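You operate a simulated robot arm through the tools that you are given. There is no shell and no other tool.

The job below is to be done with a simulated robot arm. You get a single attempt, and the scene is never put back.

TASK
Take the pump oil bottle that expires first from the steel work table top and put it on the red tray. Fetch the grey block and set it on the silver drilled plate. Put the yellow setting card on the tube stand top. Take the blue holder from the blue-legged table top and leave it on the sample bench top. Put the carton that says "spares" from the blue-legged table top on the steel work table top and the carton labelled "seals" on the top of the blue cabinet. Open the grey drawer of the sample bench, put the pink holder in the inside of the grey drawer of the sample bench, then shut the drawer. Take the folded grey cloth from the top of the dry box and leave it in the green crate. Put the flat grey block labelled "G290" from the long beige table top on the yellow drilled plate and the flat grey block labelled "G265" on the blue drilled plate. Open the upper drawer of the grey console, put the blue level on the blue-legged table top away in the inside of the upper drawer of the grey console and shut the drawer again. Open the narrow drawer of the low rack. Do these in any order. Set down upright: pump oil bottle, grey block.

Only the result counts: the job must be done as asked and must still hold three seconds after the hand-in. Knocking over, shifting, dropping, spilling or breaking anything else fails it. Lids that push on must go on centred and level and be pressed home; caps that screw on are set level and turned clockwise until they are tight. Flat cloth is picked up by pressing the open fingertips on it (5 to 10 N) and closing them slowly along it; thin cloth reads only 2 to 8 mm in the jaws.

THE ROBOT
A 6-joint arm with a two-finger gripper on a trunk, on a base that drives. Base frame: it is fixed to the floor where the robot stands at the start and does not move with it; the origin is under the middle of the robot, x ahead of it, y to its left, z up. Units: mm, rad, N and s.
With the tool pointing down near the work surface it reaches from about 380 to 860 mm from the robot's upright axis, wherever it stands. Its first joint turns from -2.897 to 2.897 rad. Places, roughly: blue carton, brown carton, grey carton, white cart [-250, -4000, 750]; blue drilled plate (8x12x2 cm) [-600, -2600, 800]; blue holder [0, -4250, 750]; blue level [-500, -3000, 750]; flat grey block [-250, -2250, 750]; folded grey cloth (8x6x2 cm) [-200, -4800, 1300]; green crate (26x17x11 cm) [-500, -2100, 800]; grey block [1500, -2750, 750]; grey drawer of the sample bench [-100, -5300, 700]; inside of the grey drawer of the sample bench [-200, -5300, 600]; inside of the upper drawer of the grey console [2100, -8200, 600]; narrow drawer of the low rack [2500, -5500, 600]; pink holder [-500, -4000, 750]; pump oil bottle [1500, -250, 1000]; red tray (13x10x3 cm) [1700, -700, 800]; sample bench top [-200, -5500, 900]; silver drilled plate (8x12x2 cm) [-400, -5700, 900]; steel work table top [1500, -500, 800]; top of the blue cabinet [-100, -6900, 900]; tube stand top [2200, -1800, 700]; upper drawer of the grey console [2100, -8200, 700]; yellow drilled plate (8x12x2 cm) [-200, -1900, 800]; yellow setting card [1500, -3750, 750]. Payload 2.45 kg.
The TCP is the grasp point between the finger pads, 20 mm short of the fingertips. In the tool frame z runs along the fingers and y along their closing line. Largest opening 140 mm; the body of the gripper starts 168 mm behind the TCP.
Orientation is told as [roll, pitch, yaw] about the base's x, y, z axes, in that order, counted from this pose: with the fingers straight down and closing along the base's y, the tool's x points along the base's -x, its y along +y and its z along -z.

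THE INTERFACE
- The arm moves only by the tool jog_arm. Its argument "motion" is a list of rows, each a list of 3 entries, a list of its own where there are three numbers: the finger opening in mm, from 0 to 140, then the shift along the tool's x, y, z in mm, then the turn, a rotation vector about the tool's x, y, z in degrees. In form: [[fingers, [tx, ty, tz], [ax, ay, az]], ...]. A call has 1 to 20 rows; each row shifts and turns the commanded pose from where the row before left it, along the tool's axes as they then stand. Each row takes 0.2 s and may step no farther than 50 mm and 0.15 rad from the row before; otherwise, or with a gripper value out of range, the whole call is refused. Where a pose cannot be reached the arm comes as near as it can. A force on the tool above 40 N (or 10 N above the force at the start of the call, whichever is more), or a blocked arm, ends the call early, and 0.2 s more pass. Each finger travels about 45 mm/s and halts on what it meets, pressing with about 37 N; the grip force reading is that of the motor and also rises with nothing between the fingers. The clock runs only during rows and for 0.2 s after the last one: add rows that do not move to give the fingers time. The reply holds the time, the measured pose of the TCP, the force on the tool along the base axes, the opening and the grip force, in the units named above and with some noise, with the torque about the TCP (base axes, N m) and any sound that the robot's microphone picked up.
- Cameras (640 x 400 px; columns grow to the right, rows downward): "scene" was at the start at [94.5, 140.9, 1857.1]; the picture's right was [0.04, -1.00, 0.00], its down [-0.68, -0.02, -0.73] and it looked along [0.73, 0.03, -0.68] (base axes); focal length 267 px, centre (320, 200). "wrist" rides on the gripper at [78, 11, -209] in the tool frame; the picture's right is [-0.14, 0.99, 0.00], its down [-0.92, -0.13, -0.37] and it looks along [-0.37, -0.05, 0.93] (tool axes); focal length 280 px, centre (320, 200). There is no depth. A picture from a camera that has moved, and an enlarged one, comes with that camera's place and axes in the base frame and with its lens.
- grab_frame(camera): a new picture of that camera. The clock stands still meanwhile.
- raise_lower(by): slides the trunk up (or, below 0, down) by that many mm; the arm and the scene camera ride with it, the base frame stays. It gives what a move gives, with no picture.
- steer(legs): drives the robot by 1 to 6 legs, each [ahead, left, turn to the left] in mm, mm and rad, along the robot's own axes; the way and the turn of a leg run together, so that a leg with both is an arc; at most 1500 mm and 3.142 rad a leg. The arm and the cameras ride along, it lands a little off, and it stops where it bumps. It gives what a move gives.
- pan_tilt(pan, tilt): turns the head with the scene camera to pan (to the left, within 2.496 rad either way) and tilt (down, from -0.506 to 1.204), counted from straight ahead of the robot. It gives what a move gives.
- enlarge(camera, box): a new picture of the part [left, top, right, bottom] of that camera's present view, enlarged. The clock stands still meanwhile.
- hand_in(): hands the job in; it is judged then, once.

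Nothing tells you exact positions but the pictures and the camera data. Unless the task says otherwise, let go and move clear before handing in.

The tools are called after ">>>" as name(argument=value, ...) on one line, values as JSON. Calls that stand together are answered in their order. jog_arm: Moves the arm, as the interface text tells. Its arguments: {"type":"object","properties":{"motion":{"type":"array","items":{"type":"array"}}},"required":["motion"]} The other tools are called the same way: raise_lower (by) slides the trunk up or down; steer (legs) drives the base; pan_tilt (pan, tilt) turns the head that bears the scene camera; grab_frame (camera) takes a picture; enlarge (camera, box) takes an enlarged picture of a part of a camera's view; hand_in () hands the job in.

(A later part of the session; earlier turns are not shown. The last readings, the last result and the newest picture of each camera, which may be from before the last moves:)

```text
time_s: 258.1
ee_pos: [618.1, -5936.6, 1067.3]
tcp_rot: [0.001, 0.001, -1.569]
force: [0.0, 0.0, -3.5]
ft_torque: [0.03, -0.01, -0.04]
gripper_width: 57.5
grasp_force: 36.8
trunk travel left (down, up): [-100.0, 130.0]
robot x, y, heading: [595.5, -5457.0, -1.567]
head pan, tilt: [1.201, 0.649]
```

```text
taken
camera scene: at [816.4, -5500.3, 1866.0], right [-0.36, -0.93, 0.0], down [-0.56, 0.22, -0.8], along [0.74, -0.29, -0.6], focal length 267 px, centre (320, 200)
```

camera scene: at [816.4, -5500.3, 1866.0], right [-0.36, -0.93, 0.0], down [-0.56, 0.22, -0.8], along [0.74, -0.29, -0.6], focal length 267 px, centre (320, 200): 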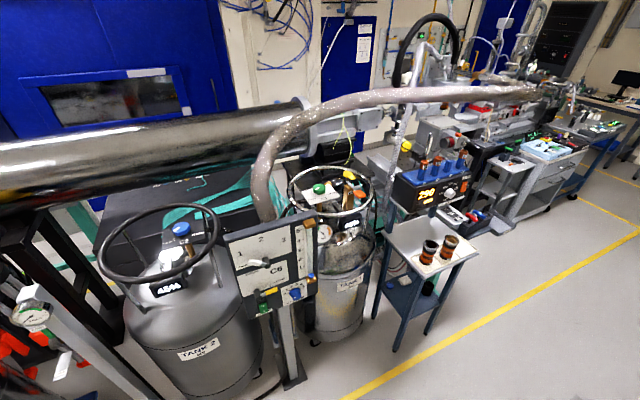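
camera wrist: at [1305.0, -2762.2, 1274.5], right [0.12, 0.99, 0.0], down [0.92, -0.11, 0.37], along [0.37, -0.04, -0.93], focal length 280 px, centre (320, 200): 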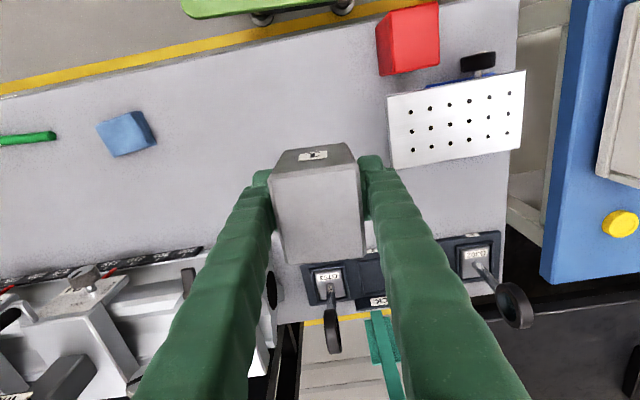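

The sample bench (white top with dry box, hotplate, jar rack) is beside me; its grey drawer front is under the top. I zoom for the silver plate.

>>> pan_tilt(pan=-1.2, tilt=0.65)

>>> enlarge(camera="scene", box=[180, 170, 440, 340])

>>> enlarge(camera="scene", box=[380, 190, 640, 400])

```text
time_s: 260.2
ee_pos: [618.2, -5935.7, 1065.8]
tcp_rot: [-0.001, -0.001, -1.569]
force: [0.0, 0.9, -2.3]
ft_torque: [0.01, -0.03, 0.02]
gripper_width: 57.5
grasp_force: 37.4
trunk travel left (down, up): [-100.0, 130.0]
robot x, y, heading: [593.0, -5458.2, -1.575]
head pan, tilt: [-1.201, 0.649]
```

```text
2.35 times, centred on (310, 255) of scene
camera zoom: at [654.5, -5500.5, 1866.0], right [-0.36, 0.93, 0.0], down [0.56, 0.22, -0.8], along [-0.74, -0.29, -0.6], focal length 629 px, centre (344, 71)
```

zoom: 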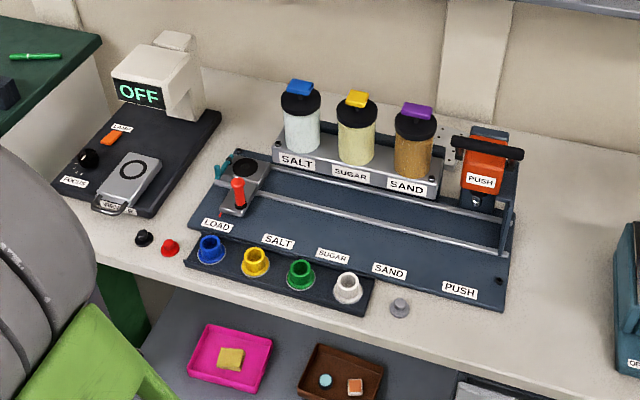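

```text
1.90 times, centred on (510, 295) of scene
camera zoom: at [654.5, -5500.5, 1866.0], right [-0.36, 0.93, 0.0], down [0.56, 0.22, -0.8], along [-0.74, -0.29, -0.6], focal length 509 px, centre (-42, 19)
```

zoom: 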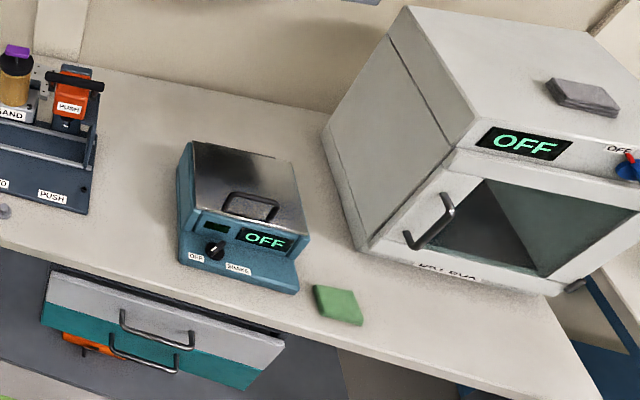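

>>> enlarge(camera="scene", box=[330, 190, 430, 260])

```text
5.71 times, centred on (380, 225) of scene
camera zoom: at [654.5, -5500.5, 1866.0], right [-0.36, 0.93, 0.0], down [0.56, 0.22, -0.8], along [-0.74, -0.29, -0.6], focal length 1527 px, centre (-23, 57)
```

zoom: 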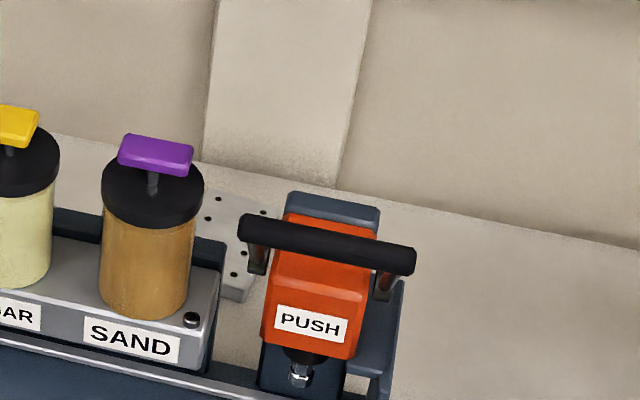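

The silver plate lies between the SAND jar and the PUSH station, near [-380, -5640]. I turn to face the bench and sidestep to it.

>>> steer(legs=[[0, 0, -1.57], [0, 190, 0]])

>>> pan_tilt(pan=0.0, tilt=0.75)

>>> grab_frame(camera="scene")

>>> grab_frame(camera="wrist")

```text
time_s: 266.4
ee_pos: [117.5, -5678.4, 1065.9]
tcp_rot: [0.0, 0.0, -3.13]
force: [-0.1, -0.9, -1.9]
ft_torque: [0.06, 0.02, 0.01]
gripper_width: 57.6
grasp_force: 36.9
trunk travel left (down, up): [-100.0, 130.0]
robot x, y, heading: [594.6, -5647.0, -3.129]
head pan, tilt: [-1.201, 0.649]
```

```text
time_s: 267.8
ee_pos: [117.0, -5677.8, 1065.6]
tcp_rot: [0.0, 0.0, -3.13]
force: [-0.3, 0.1, -2.1]
ft_torque: [0.03, 0.0, 0.01]
gripper_width: 57.4
grasp_force: 37.4
trunk travel left (down, up): [-100.0, 130.0]
robot x, y, heading: [596.1, -5648.8, -3.133]
head pan, tilt: [0.0, 0.75]
```

```text
taken
camera scene: at [506.0, -5791.8, 1857.4], right [-0.01, 1.0, 0.0], down [0.68, 0.01, -0.73], along [-0.73, -0.01, -0.68], focal length 267 px, centre (320, 200)
```

scene: 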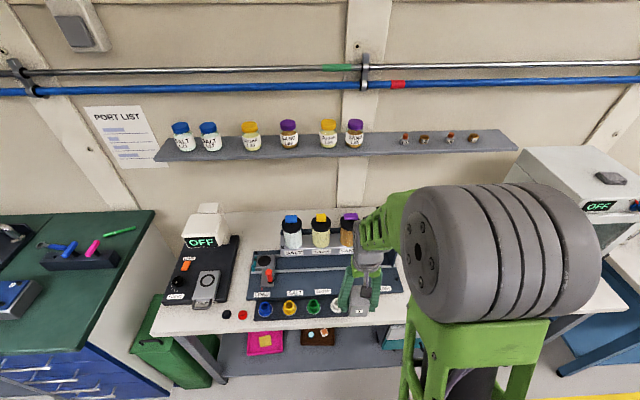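

```text
taken
camera wrist: at [195.3, -5687.5, 1274.6], right [-0.13, -0.99, 0.0], down [-0.92, 0.12, 0.37], along [-0.37, 0.05, -0.93], focal length 280 px, centre (320, 200)
```

wrist: 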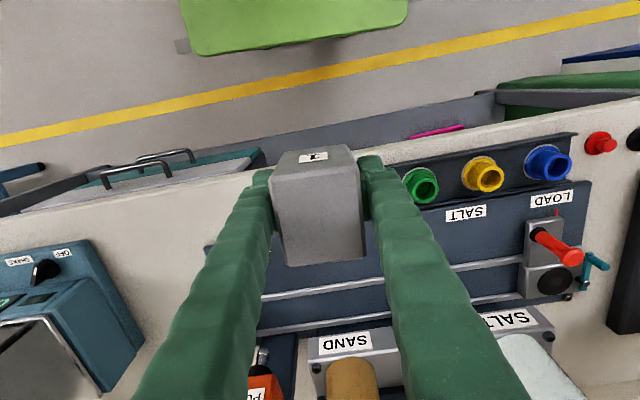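

A wall shelf (front edge x≈-400, z≈1290) overhangs the plate area, so I need care. I move in a bit and take a wrist view toward the plate.

>>> steer(legs=[[140, 0, -0.01]])

>>> jog_arm(motion=[[30, [-30, 0, -10], [0, 0, 0]], [30, [-40, 0, -10], [0, 0, 0]], [30, [-40, 0, -10], [0, 0, 0]], [30, [-40, 0, -10], [0, 0, 0]], [30, [0, 0, 0], [0, 0, 0]]])

>>> grab_frame(camera="wrist")

>>> grab_frame(camera="scene")

```text
time_s: 269.1
ee_pos: [-24.3, -5674.4, 1065.5]
tcp_rot: [0.0, 0.0, -3.138]
force: [-0.8, -0.1, -3.1]
ft_torque: [-0.01, -0.06, 0.02]
gripper_width: 57.7
grasp_force: 37.2
trunk travel left (down, up): [-100.0, 130.0]
robot x, y, heading: [457.3, -5649.5, -3.141]
head pan, tilt: [0.0, 0.75]
```

```text
time_s: 270.0
ee_pos: [-123.7, -5674.8, 1089.7]
tcp_rot: [-0.001, 0.035, -3.136]
force: [16.9, 0.3, -8.6]
ft_torque: [0.04, 0.3, 0.11]
gripper_width: 57.6
grasp_force: 36.9
trunk travel left (down, up): [-100.0, 130.0]
robot x, y, heading: [454.9, -5650.3, -3.14]
head pan, tilt: [0.0, 0.75]
stopped in row 4: the force on the tool passed its limit at 51 N (the readings are from after the stop); the commanded pose is now the measured one
```

```text
taken
camera wrist: at [-51.7, -5684.4, 1301.2], right [-0.13, -0.99, -0.01], down [-0.93, 0.12, 0.34], along [-0.33, 0.05, -0.94], focal length 280 px, centre (320, 200)
```

wrist: 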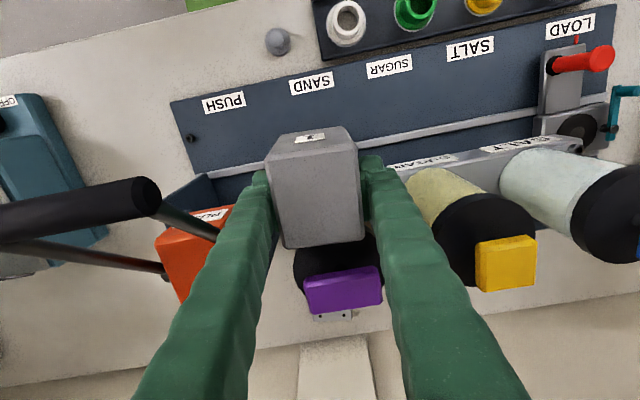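

```text
taken
camera scene: at [366.2, -5791.9, 1857.4], right [0.0, 1.0, 0.0], down [0.68, 0.0, -0.73], along [-0.73, 0.0, -0.68], focal length 267 px, centre (320, 200)
```

scene: 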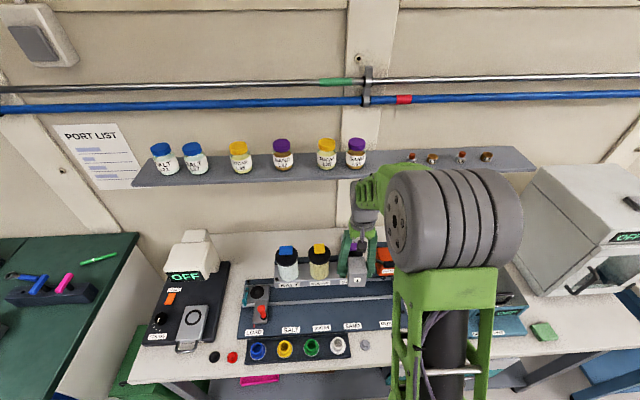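

Something was touched (51 N). I back off at once and inspect.

>>> jog_arm(motion=[[30, [20, 0, 0], [0, 2, 0]], [30, [30, 0, 0], [0, 0, 0]], [30, [40, 0, 0], [0, 0, 0]], [30, [40, 0, 0], [0, 0, 0]], [30, [0, 0, 0], [0, 0, 0]]])

>>> grab_frame(camera="wrist")

>>> grab_frame(camera="scene")

>>> enlarge(camera="scene", box=[240, 130, 440, 300])

```text
time_s: 271.2
ee_pos: [3.1, -5673.1, 1097.9]
tcp_rot: [-0.002, 0.061, -3.14]
force: [-0.4, 0.2, -2.6]
ft_torque: [-0.02, 0.07, 0.01]
gripper_width: 57.3
grasp_force: 36.8
trunk travel left (down, up): [-100.0, 130.0]
robot x, y, heading: [454.8, -5651.1, -3.14]
head pan, tilt: [0.0, 0.75]
```

```text
taken
camera wrist: at [68.1, -5683.3, 1311.7], right [-0.14, -0.99, -0.01], down [-0.94, 0.13, 0.31], along [-0.31, 0.05, -0.95], focal length 280 px, centre (320, 200)
```

wrist: 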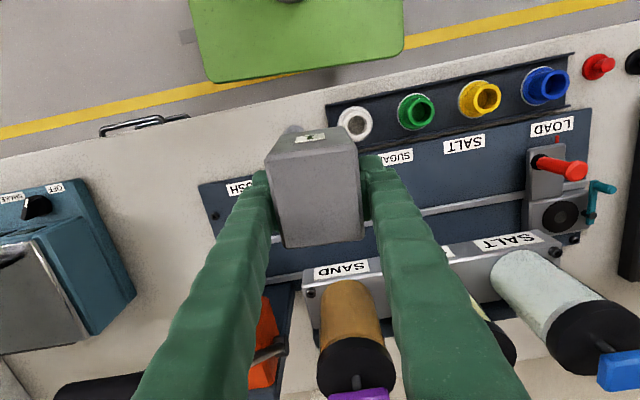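

```text
taken
camera scene: at [364.7, -5791.9, 1857.3], right [0.0, 1.0, 0.0], down [0.68, 0.0, -0.73], along [-0.73, 0.0, -0.68], focal length 267 px, centre (320, 200)
```

scene: 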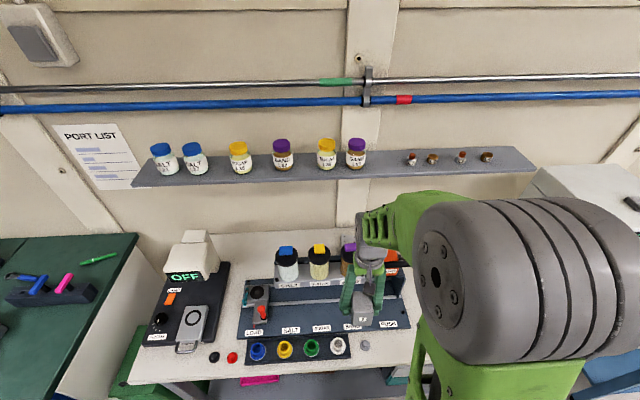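

```text
2.35 times, centred on (340, 215) of scene
camera zoom: at [364.7, -5791.9, 1857.3], right [0.0, 1.0, 0.0], down [0.68, 0.0, -0.73], along [-0.73, 0.0, -0.68], focal length 629 px, centre (273, 165)
```

zoom: 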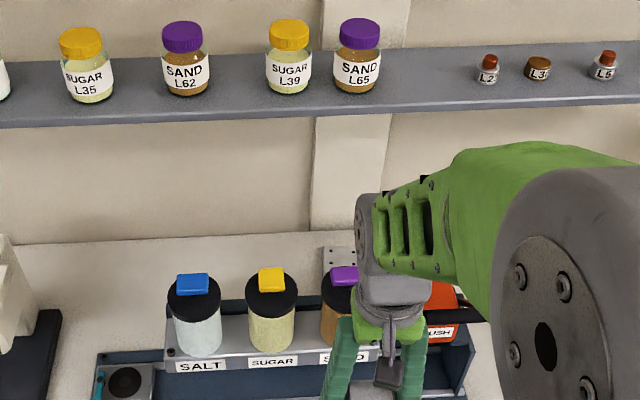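

The block bumped the solid SAND dispenser's handle (its top is near z 1112); the jars look unmoved. I'll set the block down on the free bench area between rack and shaker, then study the plate region. First sidestep and level the tool.

>>> steer(legs=[[0, -262, 0]])

>>> jog_arm(motion=[[30, [0, 0, 0], [0, -3.5, 0]], [30, [-30, 0, 0], [0, 0, 0]], [30, [-30, 0, 0], [0, 0, 0]], [30, [-30, 0, 0], [0, 0, 0]], [30, [0, 0, 0], [0, 0, 0]]])

>>> grab_frame(camera="wrist")

>>> grab_frame(camera="scene")

```text
time_s: 274.1
ee_pos: [2.0, -5409.3, 1098.1]
tcp_rot: [0.0, 0.063, -3.138]
force: [0.4, -0.5, -2.9]
ft_torque: [0.0, 0.02, 0.01]
gripper_width: 57.4
grasp_force: 36.9
trunk travel left (down, up): [-100.0, 130.0]
robot x, y, heading: [457.3, -5388.6, -3.139]
head pan, tilt: [0.0, 0.75]
```

```text
time_s: 275.3
ee_pos: [-86.6, -5410.8, 1098.6]
tcp_rot: [-0.001, 0.0, -3.138]
force: [0.1, -0.2, -2.9]
ft_torque: [0.01, 0.03, -0.04]
gripper_width: 57.2
grasp_force: 37.1
trunk travel left (down, up): [-100.0, 130.0]
robot x, y, heading: [457.4, -5388.3, -3.142]
head pan, tilt: [0.0, 0.75]
```

```text
taken
camera wrist: at [-9.0, -5420.0, 1307.2], right [-0.13, -0.99, 0.0], down [-0.92, 0.12, 0.37], along [-0.37, 0.05, -0.93], focal length 280 px, centre (320, 200)
```

wrist: 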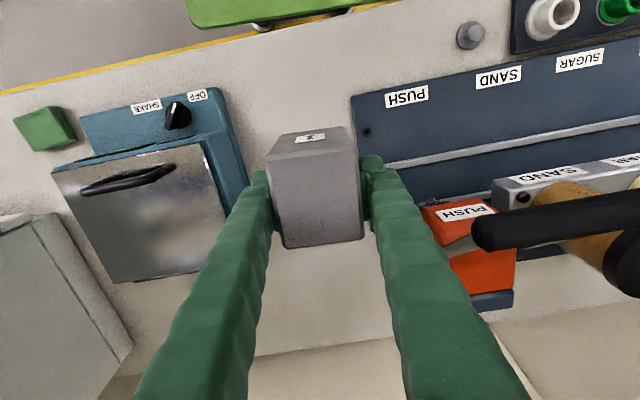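

```text
taken
camera scene: at [364.9, -5527.9, 1857.4], right [0.0, 1.0, 0.0], down [0.68, 0.0, -0.73], along [-0.73, 0.0, -0.68], focal length 267 px, centre (320, 200)
```

scene: 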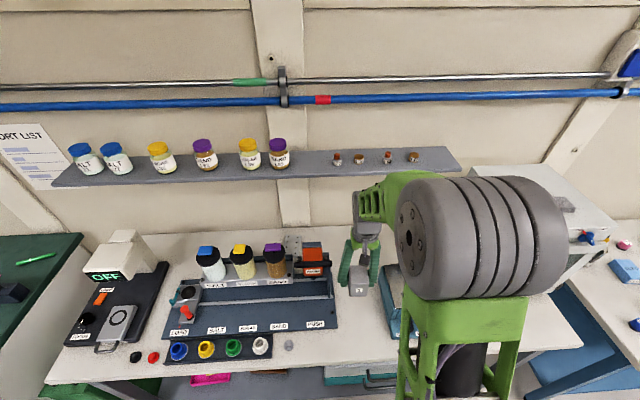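

>>> enlarge(camera="scene", box=[180, 215, 350, 320])

>>> enlarge(camera="scene", box=[265, 225, 335, 285])

```text
3.76 times, centred on (265, 268) of scene
camera zoom: at [364.9, -5527.9, 1857.4], right [0.0, 1.0, 0.0], down [0.68, 0.0, -0.73], along [-0.73, 0.0, -0.68], focal length 1006 px, centre (527, -54)
```

zoom: 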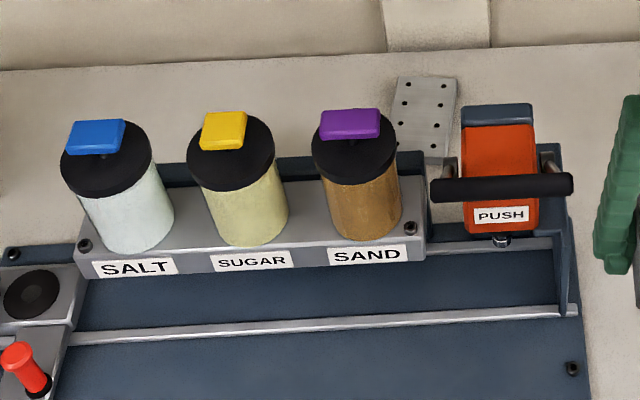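

```text
6.67 times, centred on (300, 255) of scene
camera zoom: at [364.9, -5527.9, 1857.4], right [0.0, 1.0, 0.0], down [0.68, 0.0, -0.73], along [-0.73, 0.0, -0.68], focal length 1781 px, centre (453, -167)
```

zoom: 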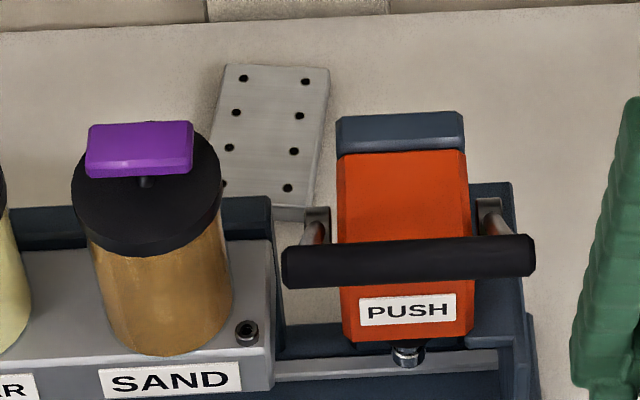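

The plate centre is about [-375, -5656], behind the SAND jar. A 10° lean-back tool will clear the shelf, so I set the block down here first and re-grip it tilted.

>>> jog_arm(motion=[[30, [0, -20, 30], [0, 0, 0]], [30, [0, 0, 40], [0, 0, 0]], [30, [0, 0, 40], [0, 0, 0]], [30, [0, 0, 10], [0, 0, 0]], [30, [0, 0, 0], [0, 0, 0]]])

>>> grab_frame(camera="wrist")

>>> enlarge(camera="scene", box=[320, 230, 420, 330])

```text
time_s: 276.5
ee_pos: [-87.5, -5389.2, 977.6]
tcp_rot: [0.001, 0.0, -3.138]
force: [-0.4, -0.8, -2.1]
ft_torque: [0.02, 0.03, 0.02]
gripper_width: 57.7
grasp_force: 37.2
trunk travel left (down, up): [-100.0, 130.0]
robot x, y, heading: [453.5, -5384.8, -3.138]
head pan, tilt: [0.0, 0.75]
```

```text
taken
camera wrist: at [-10.1, -5400.1, 1187.1], right [-0.13, -0.99, 0.0], down [-0.92, 0.12, 0.37], along [-0.37, 0.05, -0.93], focal length 280 px, centre (320, 200)
```

wrist: 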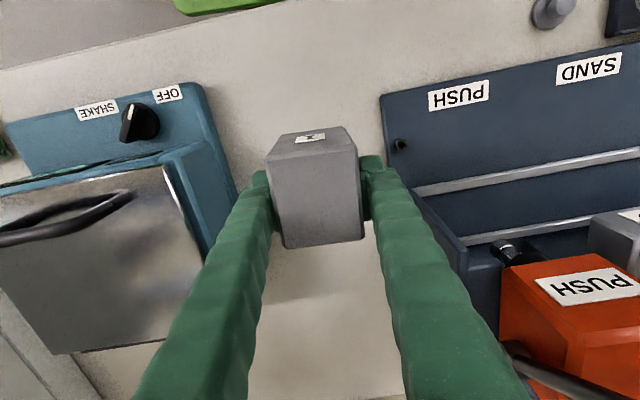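

```text
4.00 times, centred on (370, 280) of scene
camera zoom: at [364.7, -5528.0, 1857.4], right [0.0, 1.0, 0.0], down [0.68, 0.0, -0.73], along [-0.73, 0.0, -0.68], focal length 1069 px, centre (120, -120)
```

zoom: 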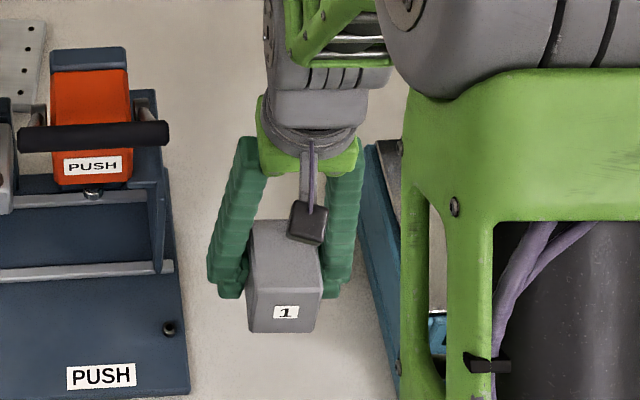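

>>> jog_arm(motion=[[30, [0, 0, 10], [0, 0, 0]], [30, [0, 0, 10], [0, 0, 0]], [30, [0, 0, 5], [0, 0, 0]], [30, [0, 0, 5], [0, 0, 0]], [30, [0, 0, 3], [0, 0, 0]], [30, [0, 0, 3], [0, 0, 0]], [30, [0, 0, 0], [0, 0, 0]]])

```text
time_s: 278.1
ee_pos: [-87.1, -5390.1, 942.7]
tcp_rot: [-0.001, -0.001, -3.139]
force: [0.1, -0.5, -2.8]
ft_torque: [-0.03, 0.03, 0.0]
gripper_width: 57.5
grasp_force: 37.1
trunk travel left (down, up): [-100.0, 130.0]
robot x, y, heading: [454.9, -5387.2, -3.138]
head pan, tilt: [0.0, 0.75]
```

>>> jog_arm(motion=[[30, [0, 0, 3], [0, 0, 0]], [30, [0, 0, 3], [0, 0, 0]], [30, [0, 0, 3], [0, 0, 0]], [30, [0, 0, 3], [0, 0, 0]], [30, [0, 0, 3], [0, 0, 0]], [30, [0, 0, 3], [0, 0, 0]], [30, [0, 0, 0], [0, 0, 0]]])

>>> grab_frame(camera="wrist")

>>> enlarge(camera="scene", box=[320, 230, 420, 330])

```text
time_s: 279.7
ee_pos: [-88.9, -5389.1, 923.7]
tcp_rot: [0.0, -0.002, -3.136]
force: [0.4, -0.2, -2.1]
ft_torque: [0.0, 0.02, -0.04]
gripper_width: 57.7
grasp_force: 37.1
trunk travel left (down, up): [-100.0, 130.0]
robot x, y, heading: [456.5, -5383.2, -3.137]
head pan, tilt: [0.0, 0.75]
```

```text
taken
camera wrist: at [-9.5, -5400.0, 1133.5], right [-0.13, -0.99, 0.0], down [-0.92, 0.12, 0.37], along [-0.37, 0.05, -0.93], focal length 280 px, centre (320, 200)
```

wrist: 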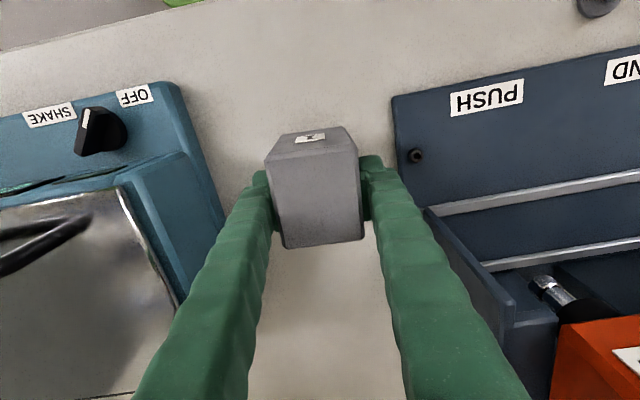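

```text
4.00 times, centred on (370, 280) of scene
camera zoom: at [364.7, -5527.9, 1857.4], right [0.0, 1.0, 0.0], down [0.68, 0.0, -0.73], along [-0.73, 0.0, -0.68], focal length 1069 px, centre (120, -120)
```

zoom: 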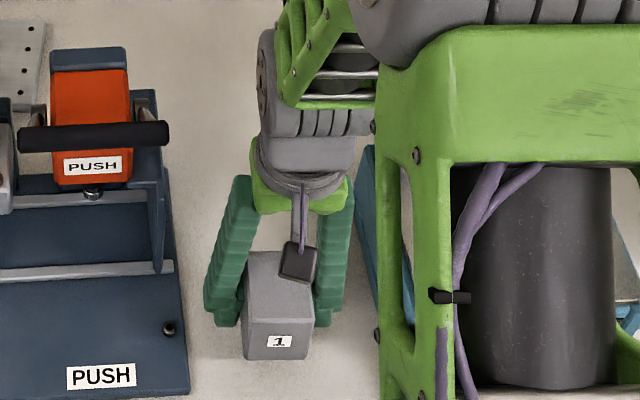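

>>> jog_arm(motion=[[30, [0, 0, 4], [0, 0, 0]], [30, [0, 0, 4], [0, 0, 0]], [30, [0, 0, 4], [0, 0, 0]], [30, [0, 0, 4], [0, 0, 0]], [30, [0, 0, 4], [0, 0, 0]], [30, [0, 0, 4], [0, 0, 0]], [30, [0, 0, 4], [0, 0, 0]], [30, [0, 0, 4], [0, 0, 0]], [30, [0, 0, 0], [0, 0, 0]]])

```text
time_s: 281.7
ee_pos: [-86.3, -5389.5, 892.1]
tcp_rot: [-0.001, 0.0, -3.139]
force: [0.0, -0.2, -2.1]
ft_torque: [-0.02, 0.02, 0.01]
gripper_width: 57.3
grasp_force: 36.5
trunk travel left (down, up): [-100.0, 130.0]
robot x, y, heading: [454.6, -5390.3, -3.141]
head pan, tilt: [0.0, 0.75]
```

>>> jog_arm(motion=[[30, [0, 0, 3], [0, 0, 0]], [30, [0, 0, 3], [0, 0, 0]], [30, [0, 0, 3], [0, 0, 0]], [30, [0, 0, 3], [0, 0, 0]], [30, [0, 0, 3], [0, 0, 0]], [30, [0, 0, 3], [0, 0, 0]], [30, [0, 0, 0], [0, 0, 0]]])

>>> grab_frame(camera="wrist")

>>> enlarge(camera="scene", box=[320, 250, 420, 350])

```text
time_s: 283.0
ee_pos: [-87.0, -5389.4, 878.7]
tcp_rot: [0.001, -0.006, -3.138]
force: [5.9, -0.1, 20.4]
ft_torque: [-0.11, 0.17, -0.04]
gripper_width: 57.4
grasp_force: 37.7
trunk travel left (down, up): [-100.0, 130.0]
robot x, y, heading: [453.3, -5386.0, -3.138]
head pan, tilt: [0.0, 0.75]
stopped in row 6: the force on the tool passed its limit at 54 N (the readings are from after the stop); the commanded pose is now the measured one
```

```text
taken
camera wrist: at [-8.8, -5399.4, 1087.8], right [-0.13, -0.99, 0.0], down [-0.92, 0.12, 0.37], along [-0.37, 0.05, -0.93], focal length 280 px, centre (320, 200)
```

wrist: 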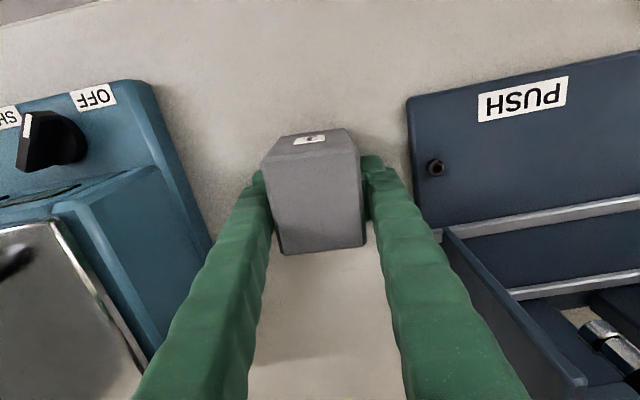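

```text
4.00 times, centred on (370, 300) of scene
camera zoom: at [367.2, -5527.9, 1857.4], right [0.0, 1.0, 0.0], down [0.68, 0.0, -0.73], along [-0.73, 0.0, -0.68], focal length 1069 px, centre (120, -200)
```

zoom: 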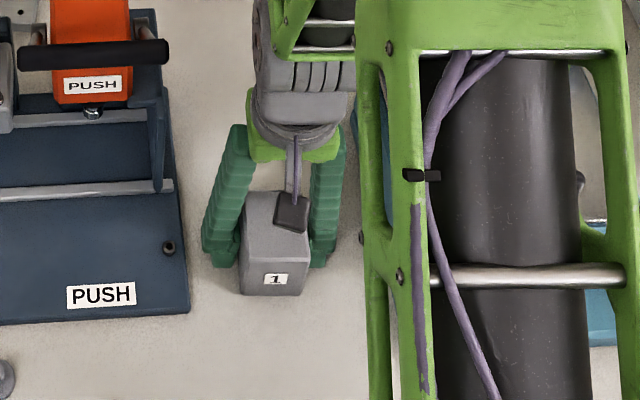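

Contact with the bench at TCP 879. I release and look at the block.

>>> jog_arm(motion=[[30, [0, 0, -2], [0, 0, 0]], [55, [0, 0, 0], [0, 0, 0]], [65, [0, 0, 0], [0, 0, 0]], [80, [0, 0, 0], [0, 0, 0]], [88, [0, 0, 0], [0, 0, 0]], [88, [0, 0, -20], [0, 0, 0]], [88, [0, 0, -40], [0, 0, 0]], [88, [0, 0, -40], [0, 0, 0]], [88, [0, 0, -20], [0, 0, 0]], [88, [0, 0, 0], [0, 0, 0]]])

>>> grab_frame(camera="wrist")

>>> enlarge(camera="wrist", box=[260, 130, 380, 220])

>>> enlarge(camera="scene", box=[320, 250, 420, 350])

```text
time_s: 285.2
ee_pos: [-88.2, -5389.5, 1001.1]
tcp_rot: [0.0, -0.003, -3.138]
force: [-0.1, -0.3, 0.3]
ft_torque: [-0.01, 0.01, -0.02]
gripper_width: 88.3
grasp_force: 0.1
trunk travel left (down, up): [-100.0, 130.0]
robot x, y, heading: [456.7, -5388.3, -3.142]
head pan, tilt: [0.0, 0.75]
```

```text
taken
camera wrist: at [-10.4, -5400.2, 1209.1], right [-0.13, -0.99, 0.0], down [-0.92, 0.12, 0.37], along [-0.37, 0.05, -0.93], focal length 280 px, centre (320, 200)
```

wrist: 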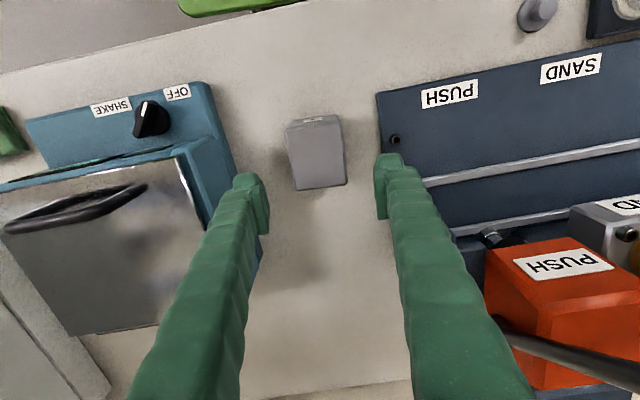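

```text
4.44 times, centred on (320, 175) of wrist
camera zoom: at [-10.4, -5400.2, 1209.1], right [-0.13, -0.99, 0.0], down [-0.92, 0.12, 0.37], along [-0.37, 0.05, -0.93], focal length 1246 px, centre (320, 311)
```

zoom: 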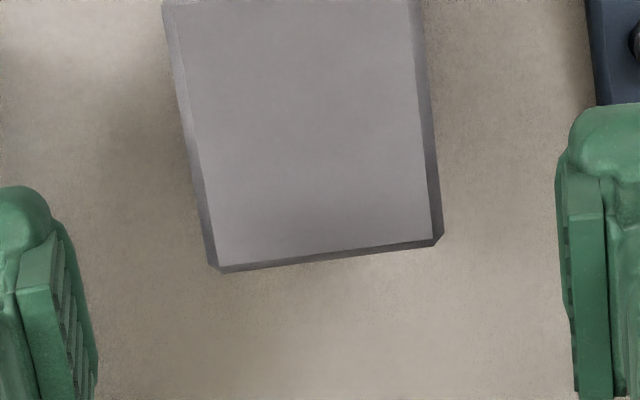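

```text
4.00 times, centred on (370, 300) of scene
camera zoom: at [364.6, -5527.9, 1857.4], right [0.0, 1.0, 0.0], down [0.68, 0.0, -0.73], along [-0.73, 0.0, -0.68], focal length 1069 px, centre (120, -200)
```

zoom: 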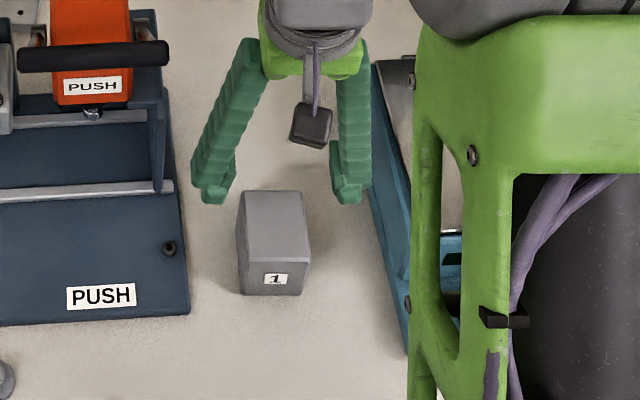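

The block stands upright (top z≈930, bench ≈850). I tilt the tool 10° back and re-grip it lower down.

>>> jog_arm(motion=[[88, [0, 0, 0], [0, -5, 0]], [88, [0, 0, 0], [0, -5, 0]], [88, [14, 0, -2.5], [0, 0, 0]], [88, [4.8, 0, 27.3], [0, 0, 0]], [88, [4.8, 0, 27.3], [0, 0, 0]], [88, [0, 0, 0], [0, 0, 0]]])

>>> grab_frame(camera="wrist")

```text
time_s: 286.6
ee_pos: [-74.6, -5389.5, 944.2]
tcp_rot: [0.0, -0.178, -3.137]
force: [0.1, -0.3, 0.5]
ft_torque: [0.02, -0.02, 0.01]
gripper_width: 88.0
grasp_force: 0.2
trunk travel left (down, up): [-100.0, 130.0]
robot x, y, heading: [453.8, -5384.3, -3.138]
head pan, tilt: [0.0, 0.75]
```

```text
taken
camera wrist: at [39.2, -5399.7, 1136.6], right [-0.13, -0.99, 0.02], down [-0.84, 0.12, 0.53], along [-0.52, 0.05, -0.85], focal length 280 px, centre (320, 200)
```

wrist: 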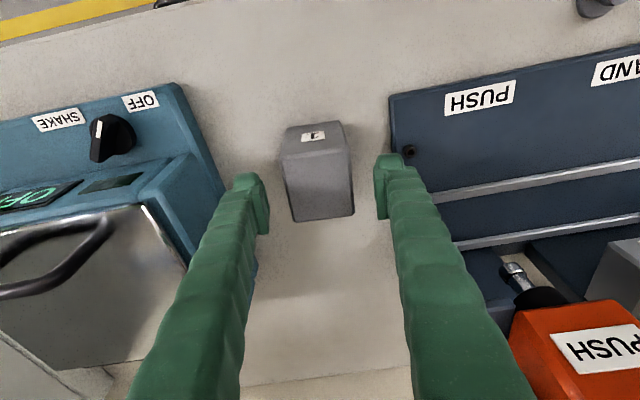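

>>> jog_arm(motion=[[88, [4.8, 0, 27.3], [0, 0, 0]], [88, [4.8, 0, 27.3], [0, 0, 0]], [88, [0, 0, 0], [0, 0, 0]], [70, [0, 0, 0], [0, 0, 0]], [50, [0, 0, 0], [0, 0, 0]], [30, [0, 0, 0], [0, 0, 0]], [30, [0, 0, 0], [0, 0, 0]], [30, [0, 0, 0], [0, 0, 0]]])

>>> jog_arm(motion=[[30, [-0.9, 0, -4.9], [0, 0, 0]], [30, [-2.6, 0, -14.8], [0, 0, 0]], [30, [-5.2, 0, -29.5], [0, 0, 0]], [30, [-5.2, 0, -29.5], [0, 0, 0]], [30, [-5.2, 0, -29.5], [0, 0, 0]], [30, [-5.2, 0, -29.5], [0, 0, 0]], [30, [-5.2, 0, -29.5], [0, 0, 0]], [30, [-5.2, 0, -29.5], [0, 0, 0]], [30, [-5.2, 0, -29.5], [0, 0, 0]], [30, [-5.2, 0, -29.5], [0, 0, 0]], [30, [-5.2, 0, -29.5], [0, 0, 0]], [30, [0, 0, 0], [0, 0, 0]]])

>>> grab_frame(camera="wrist")

>>> grab_frame(camera="scene")

```text
time_s: 288.4
ee_pos: [-75.4, -5389.4, 890.1]
tcp_rot: [0.0, -0.179, -3.139]
force: [0.3, -0.3, 0.7]
ft_torque: [0.02, 0.01, -0.01]
gripper_width: 57.6
grasp_force: 36.6
trunk travel left (down, up): [-100.0, 130.0]
robot x, y, heading: [457.4, -5386.4, -3.141]
head pan, tilt: [0.0, 0.75]
```

```text
time_s: 291.0
ee_pos: [-72.8, -5388.5, 1178.9]
tcp_rot: [-0.001, -0.177, -3.138]
force: [0.0, 0.6, -3.3]
ft_torque: [0.02, 0.02, -0.02]
gripper_width: 57.4
grasp_force: 37.0
trunk travel left (down, up): [-100.0, 130.0]
robot x, y, heading: [456.0, -5383.7, -3.141]
head pan, tilt: [0.0, 0.75]
```

```text
taken
camera wrist: at [40.5, -5399.4, 1370.8], right [-0.13, -0.99, 0.02], down [-0.84, 0.12, 0.53], along [-0.52, 0.05, -0.85], focal length 280 px, centre (320, 200)
```

wrist: 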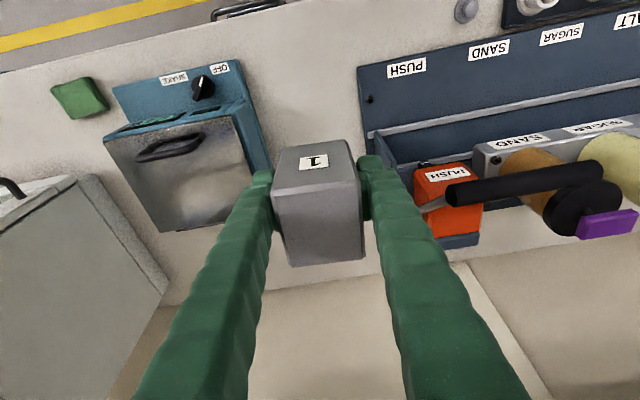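

```text
taken
camera scene: at [364.3, -5527.9, 1857.3], right [0.0, 1.0, 0.0], down [0.68, 0.0, -0.73], along [-0.73, 0.0, -0.68], focal length 267 px, centre (320, 200)
```

scene: 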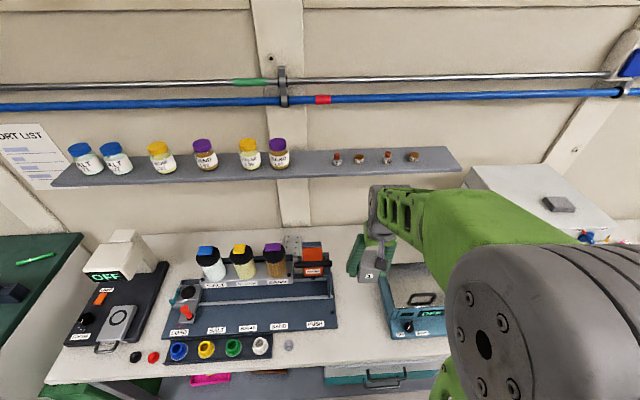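

Re-gripped with tilt. I sidestep to line up with the plate, keeping in front of the jars, then raise.

>>> steer(legs=[[0, 264, 0]])

>>> jog_arm(motion=[[30, [-5.2, 0, -29.5], [0, 0, 0]], [30, [-5.2, 0, -29.5], [0, 0, 0]], [30, [0, 0, 0], [0, 0, 0]]])

>>> grab_frame(camera="wrist")

>>> grab_frame(camera="scene")

```text
time_s: 292.3
ee_pos: [-71.4, -5436.0, 1178.0]
tcp_rot: [-0.014, -0.178, -3.139]
force: [1.0, 3.5, -2.4]
ft_torque: [0.02, 0.02, 0.02]
gripper_width: 57.3
grasp_force: 37.0
trunk travel left (down, up): [-100.0, 130.0]
robot x, y, heading: [457.2, -5439.9, -3.138]
head pan, tilt: [0.0, 0.75]
stopped in leg 1: the force on the tool passed its limit at 61 N (the readings are from after the stop); the commanded pose is now the measured one
```

```text
time_s: 293.1
ee_pos: [-71.6, -5439.7, 1238.9]
tcp_rot: [-0.01, -0.177, -3.14]
force: [0.1, 0.2, -1.9]
ft_torque: [-0.01, 0.0, -0.01]
gripper_width: 57.6
grasp_force: 37.2
trunk travel left (down, up): [-100.0, 130.0]
robot x, y, heading: [454.0, -5442.2, -3.144]
head pan, tilt: [0.0, 0.75]
```

```text
taken
camera wrist: at [41.3, -5450.8, 1430.8], right [-0.13, -0.99, 0.01], down [-0.84, 0.12, 0.53], along [-0.52, 0.06, -0.85], focal length 280 px, centre (320, 200)
```

wrist: 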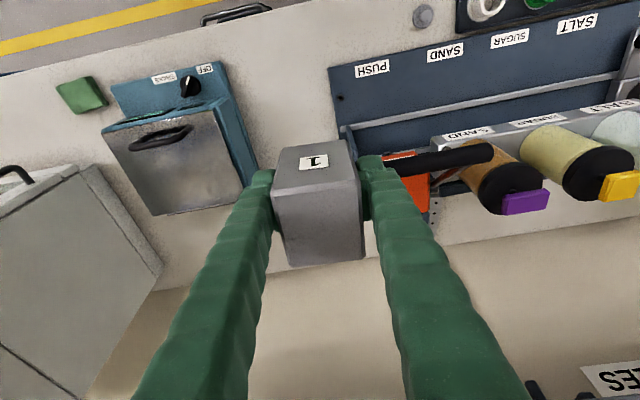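

```text
taken
camera scene: at [364.2, -5583.1, 1857.4], right [0.0, 1.0, 0.0], down [0.68, 0.0, -0.73], along [-0.73, 0.0, -0.68], focal length 267 px, centre (320, 200)
```

scene: 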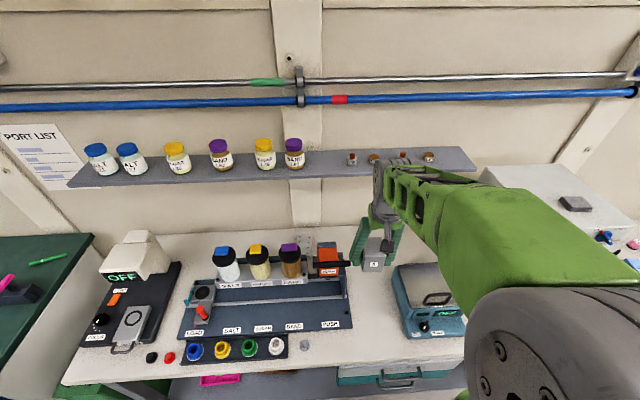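

The finger side touched the PUSH lever's bar (it is higher and nearer than I thought). I've raised clear; let me check the lever is unharmed.

>>> enlarge(camera="scene", box=[190, 225, 360, 340])

>>> enlarge(camera="wrist", box=[320, 80, 640, 260])

```text
3.48 times, centred on (275, 282) of scene
camera zoom: at [364.2, -5583.1, 1857.4], right [0.0, 1.0, 0.0], down [0.68, 0.0, -0.73], along [-0.73, 0.0, -0.68], focal length 929 px, centre (476, -87)
```

zoom: 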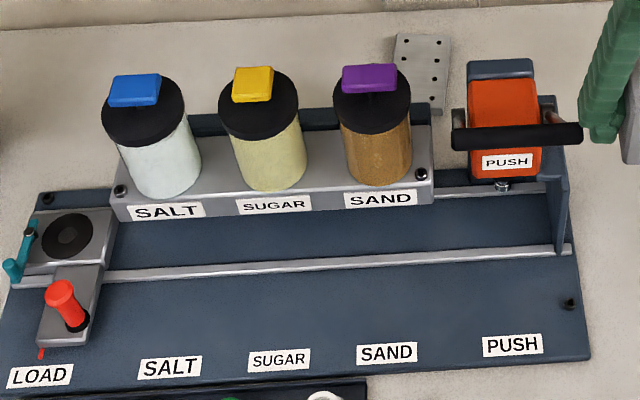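

```text
2.00 times, centred on (480, 170) of wrist
camera zoom: at [41.3, -5450.8, 1430.8], right [-0.13, -0.99, 0.01], down [-0.84, 0.12, 0.53], along [-0.52, 0.06, -0.85], focal length 561 px, centre (0, 260)
```

zoom: 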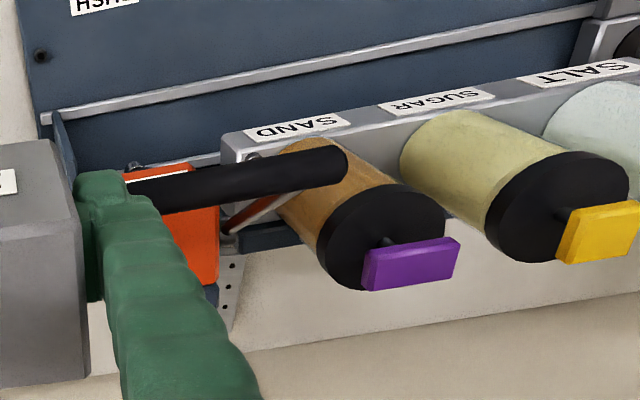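

Everything is unmoved. At the new height (block bottom ≈1199) I clear lever and jars; I sidestep over to the plate's line.

>>> steer(legs=[[0, 215, 0]])

>>> grab_frame(camera="wrist")

>>> grab_frame(camera="scene")

```text
time_s: 295.6
ee_pos: [-72.6, -5651.4, 1238.8]
tcp_rot: [-0.012, -0.176, -3.14]
force: [-0.7, -0.6, -2.3]
ft_torque: [-0.02, 0.02, 0.0]
gripper_width: 57.4
grasp_force: 37.1
trunk travel left (down, up): [-100.0, 130.0]
robot x, y, heading: [456.1, -5652.7, 3.143]
head pan, tilt: [0.0, 0.75]
```

```text
taken
camera wrist: at [41.3, -5664.2, 1430.6], right [-0.14, -0.99, 0.01], down [-0.84, 0.12, 0.53], along [-0.52, 0.06, -0.85], focal length 280 px, centre (320, 200)
```

wrist: 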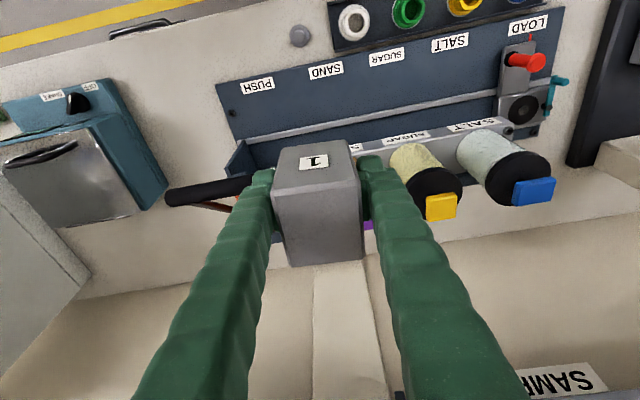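

```text
taken
camera scene: at [364.2, -5797.0, 1857.3], right [0.0, 1.0, 0.0], down [0.68, 0.0, -0.73], along [-0.73, 0.0, -0.68], focal length 267 px, centre (320, 200)
```

scene: 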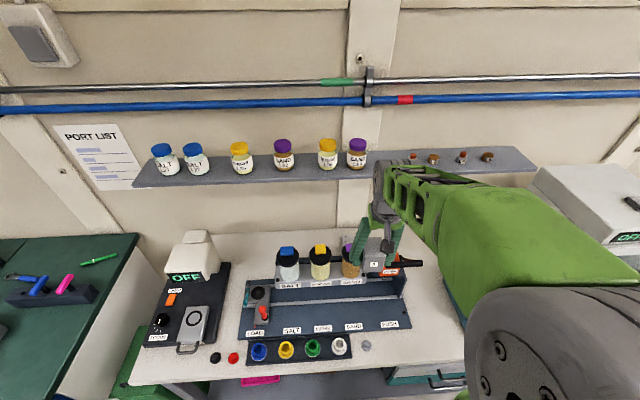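

Lined up. I move forward over the jars in stages.

>>> jog_arm(motion=[[30, [-25, 0, 4.4], [0.6, 0, 0]], [30, [-36, 0, 6.3], [0, 0, 0]], [30, [-36, 0, 6.3], [0, 0, 0]], [30, [-36, 0, 6.3], [0, 0, 0]], [30, [-36, 0, 6.3], [0, 0, 0]], [30, [0, 0, 0], [0, 0, 0]]])

>>> grab_frame(camera="wrist")

>>> grab_frame(camera="scene")

```text
time_s: 297.0
ee_pos: [-244.3, -5651.1, 1240.5]
tcp_rot: [-0.022, -0.176, -3.141]
force: [0.4, -0.2, -2.8]
ft_torque: [0.01, 0.0, -0.01]
gripper_width: 57.6
grasp_force: 37.0
trunk travel left (down, up): [-100.0, 130.0]
robot x, y, heading: [458.4, -5652.1, 3.141]
head pan, tilt: [0.0, 0.75]
```

```text
taken
camera wrist: at [-130.0, -5665.8, 1431.6], right [-0.14, -0.99, 0.0], down [-0.84, 0.12, 0.53], along [-0.52, 0.07, -0.85], focal length 280 px, centre (320, 200)
```

wrist: 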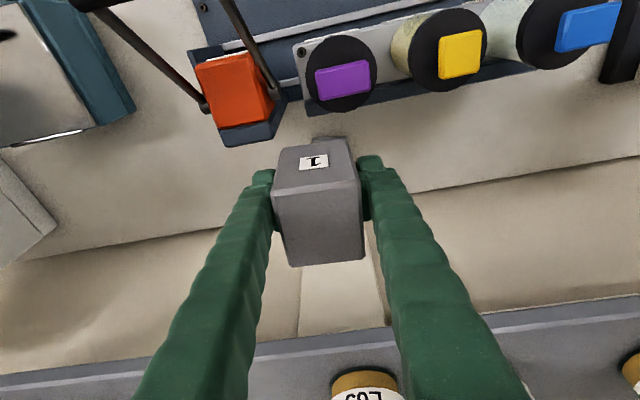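

```text
taken
camera scene: at [364.8, -5796.5, 1857.5], right [0.0, 1.0, 0.0], down [0.68, 0.0, -0.73], along [-0.73, 0.0, -0.68], focal length 267 px, centre (320, 200)
```

scene: 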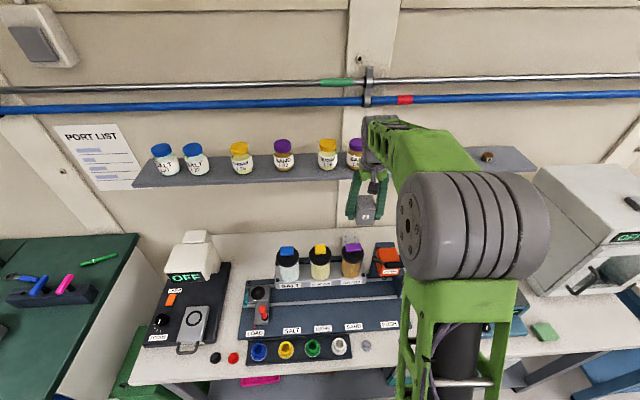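

I need the shelf edge precisely before descending; zoom on it in both cameras.

>>> enlarge(camera="wrist", box=[240, 270, 440, 400])

>>> enlarge(camera="scene", box=[230, 100, 430, 240])

```text
3.08 times, centred on (340, 335) of wrist
camera zoom: at [-130.0, -5665.8, 1431.6], right [-0.14, -0.99, 0.0], down [-0.84, 0.12, 0.53], along [-0.52, 0.07, -0.85], focal length 863 px, centre (258, -215)
```

zoom: 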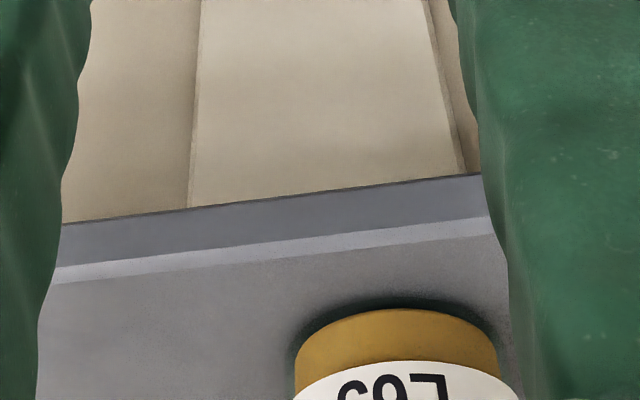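

```text
2.86 times, centred on (330, 170) of scene
camera zoom: at [364.8, -5796.5, 1857.5], right [0.0, 1.0, 0.0], down [0.68, 0.0, -0.73], along [-0.73, 0.0, -0.68], focal length 763 px, centre (291, 286)
```

zoom: 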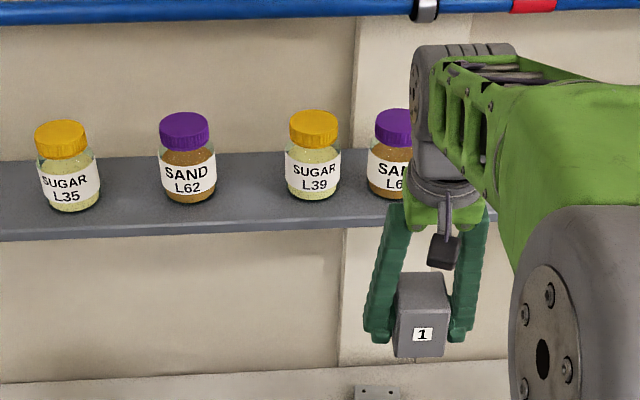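

Refined: shelf edge x≈-368 (z≈1290), wrist joint radius ≈46 mm at 311 mm above the TCP. With TCP x≈-358 both shelf and jar clear. I move there, fixing the small roll.

>>> jog_arm(motion=[[30, [-28, 0, 4.95], [-1.2, 0, 0]], [30, [-28, 0, 4.95], [0, 0, 0]], [30, [-28, 0, 4.95], [0, 0, 0]], [30, [-28, 0, 4.95], [0, 0, 0]], [30, [0, 0, 0], [0, 0, 0]]])

>>> grab_frame(camera="wrist")

>>> enlarge(camera="scene", box=[280, 80, 480, 220])

```text
time_s: 298.1
ee_pos: [-348.0, -5651.8, 1239.0]
tcp_rot: [-0.002, -0.159, -3.133]
force: [10.9, 0.3, -1.3]
ft_torque: [-0.06, 0.54, 0.51]
gripper_width: 57.5
grasp_force: 36.7
trunk travel left (down, up): [-100.0, 130.0]
robot x, y, heading: [455.0, -5655.6, 3.141]
head pan, tilt: [0.0, 0.75]
stopped in row 5: the force on the tool passed its limit at 64 N (the readings are from after the stop); the commanded pose is now the measured one
```

```text
taken
camera wrist: at [-237.9, -5661.4, 1432.1], right [-0.13, -0.99, 0.02], down [-0.85, 0.12, 0.51], along [-0.51, 0.05, -0.86], focal length 280 px, centre (320, 200)
```

wrist: 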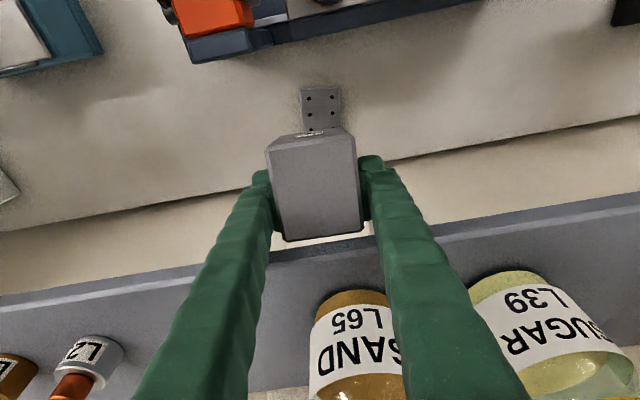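

```text
2.86 times, centred on (380, 150) of scene
camera zoom: at [367.6, -5796.5, 1857.6], right [0.0, 1.0, 0.0], down [0.68, 0.0, -0.73], along [-0.73, 0.0, -0.68], focal length 763 px, centre (149, 343)
```

zoom: 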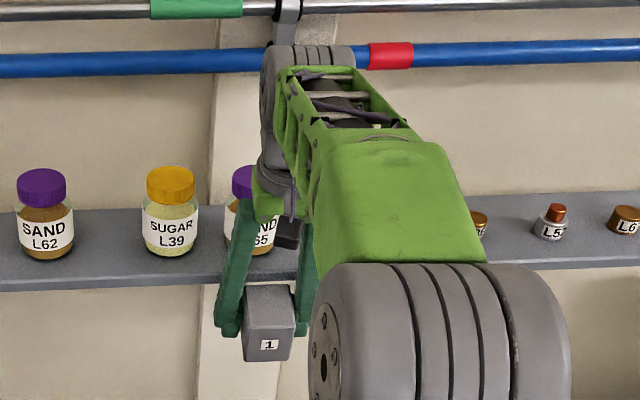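

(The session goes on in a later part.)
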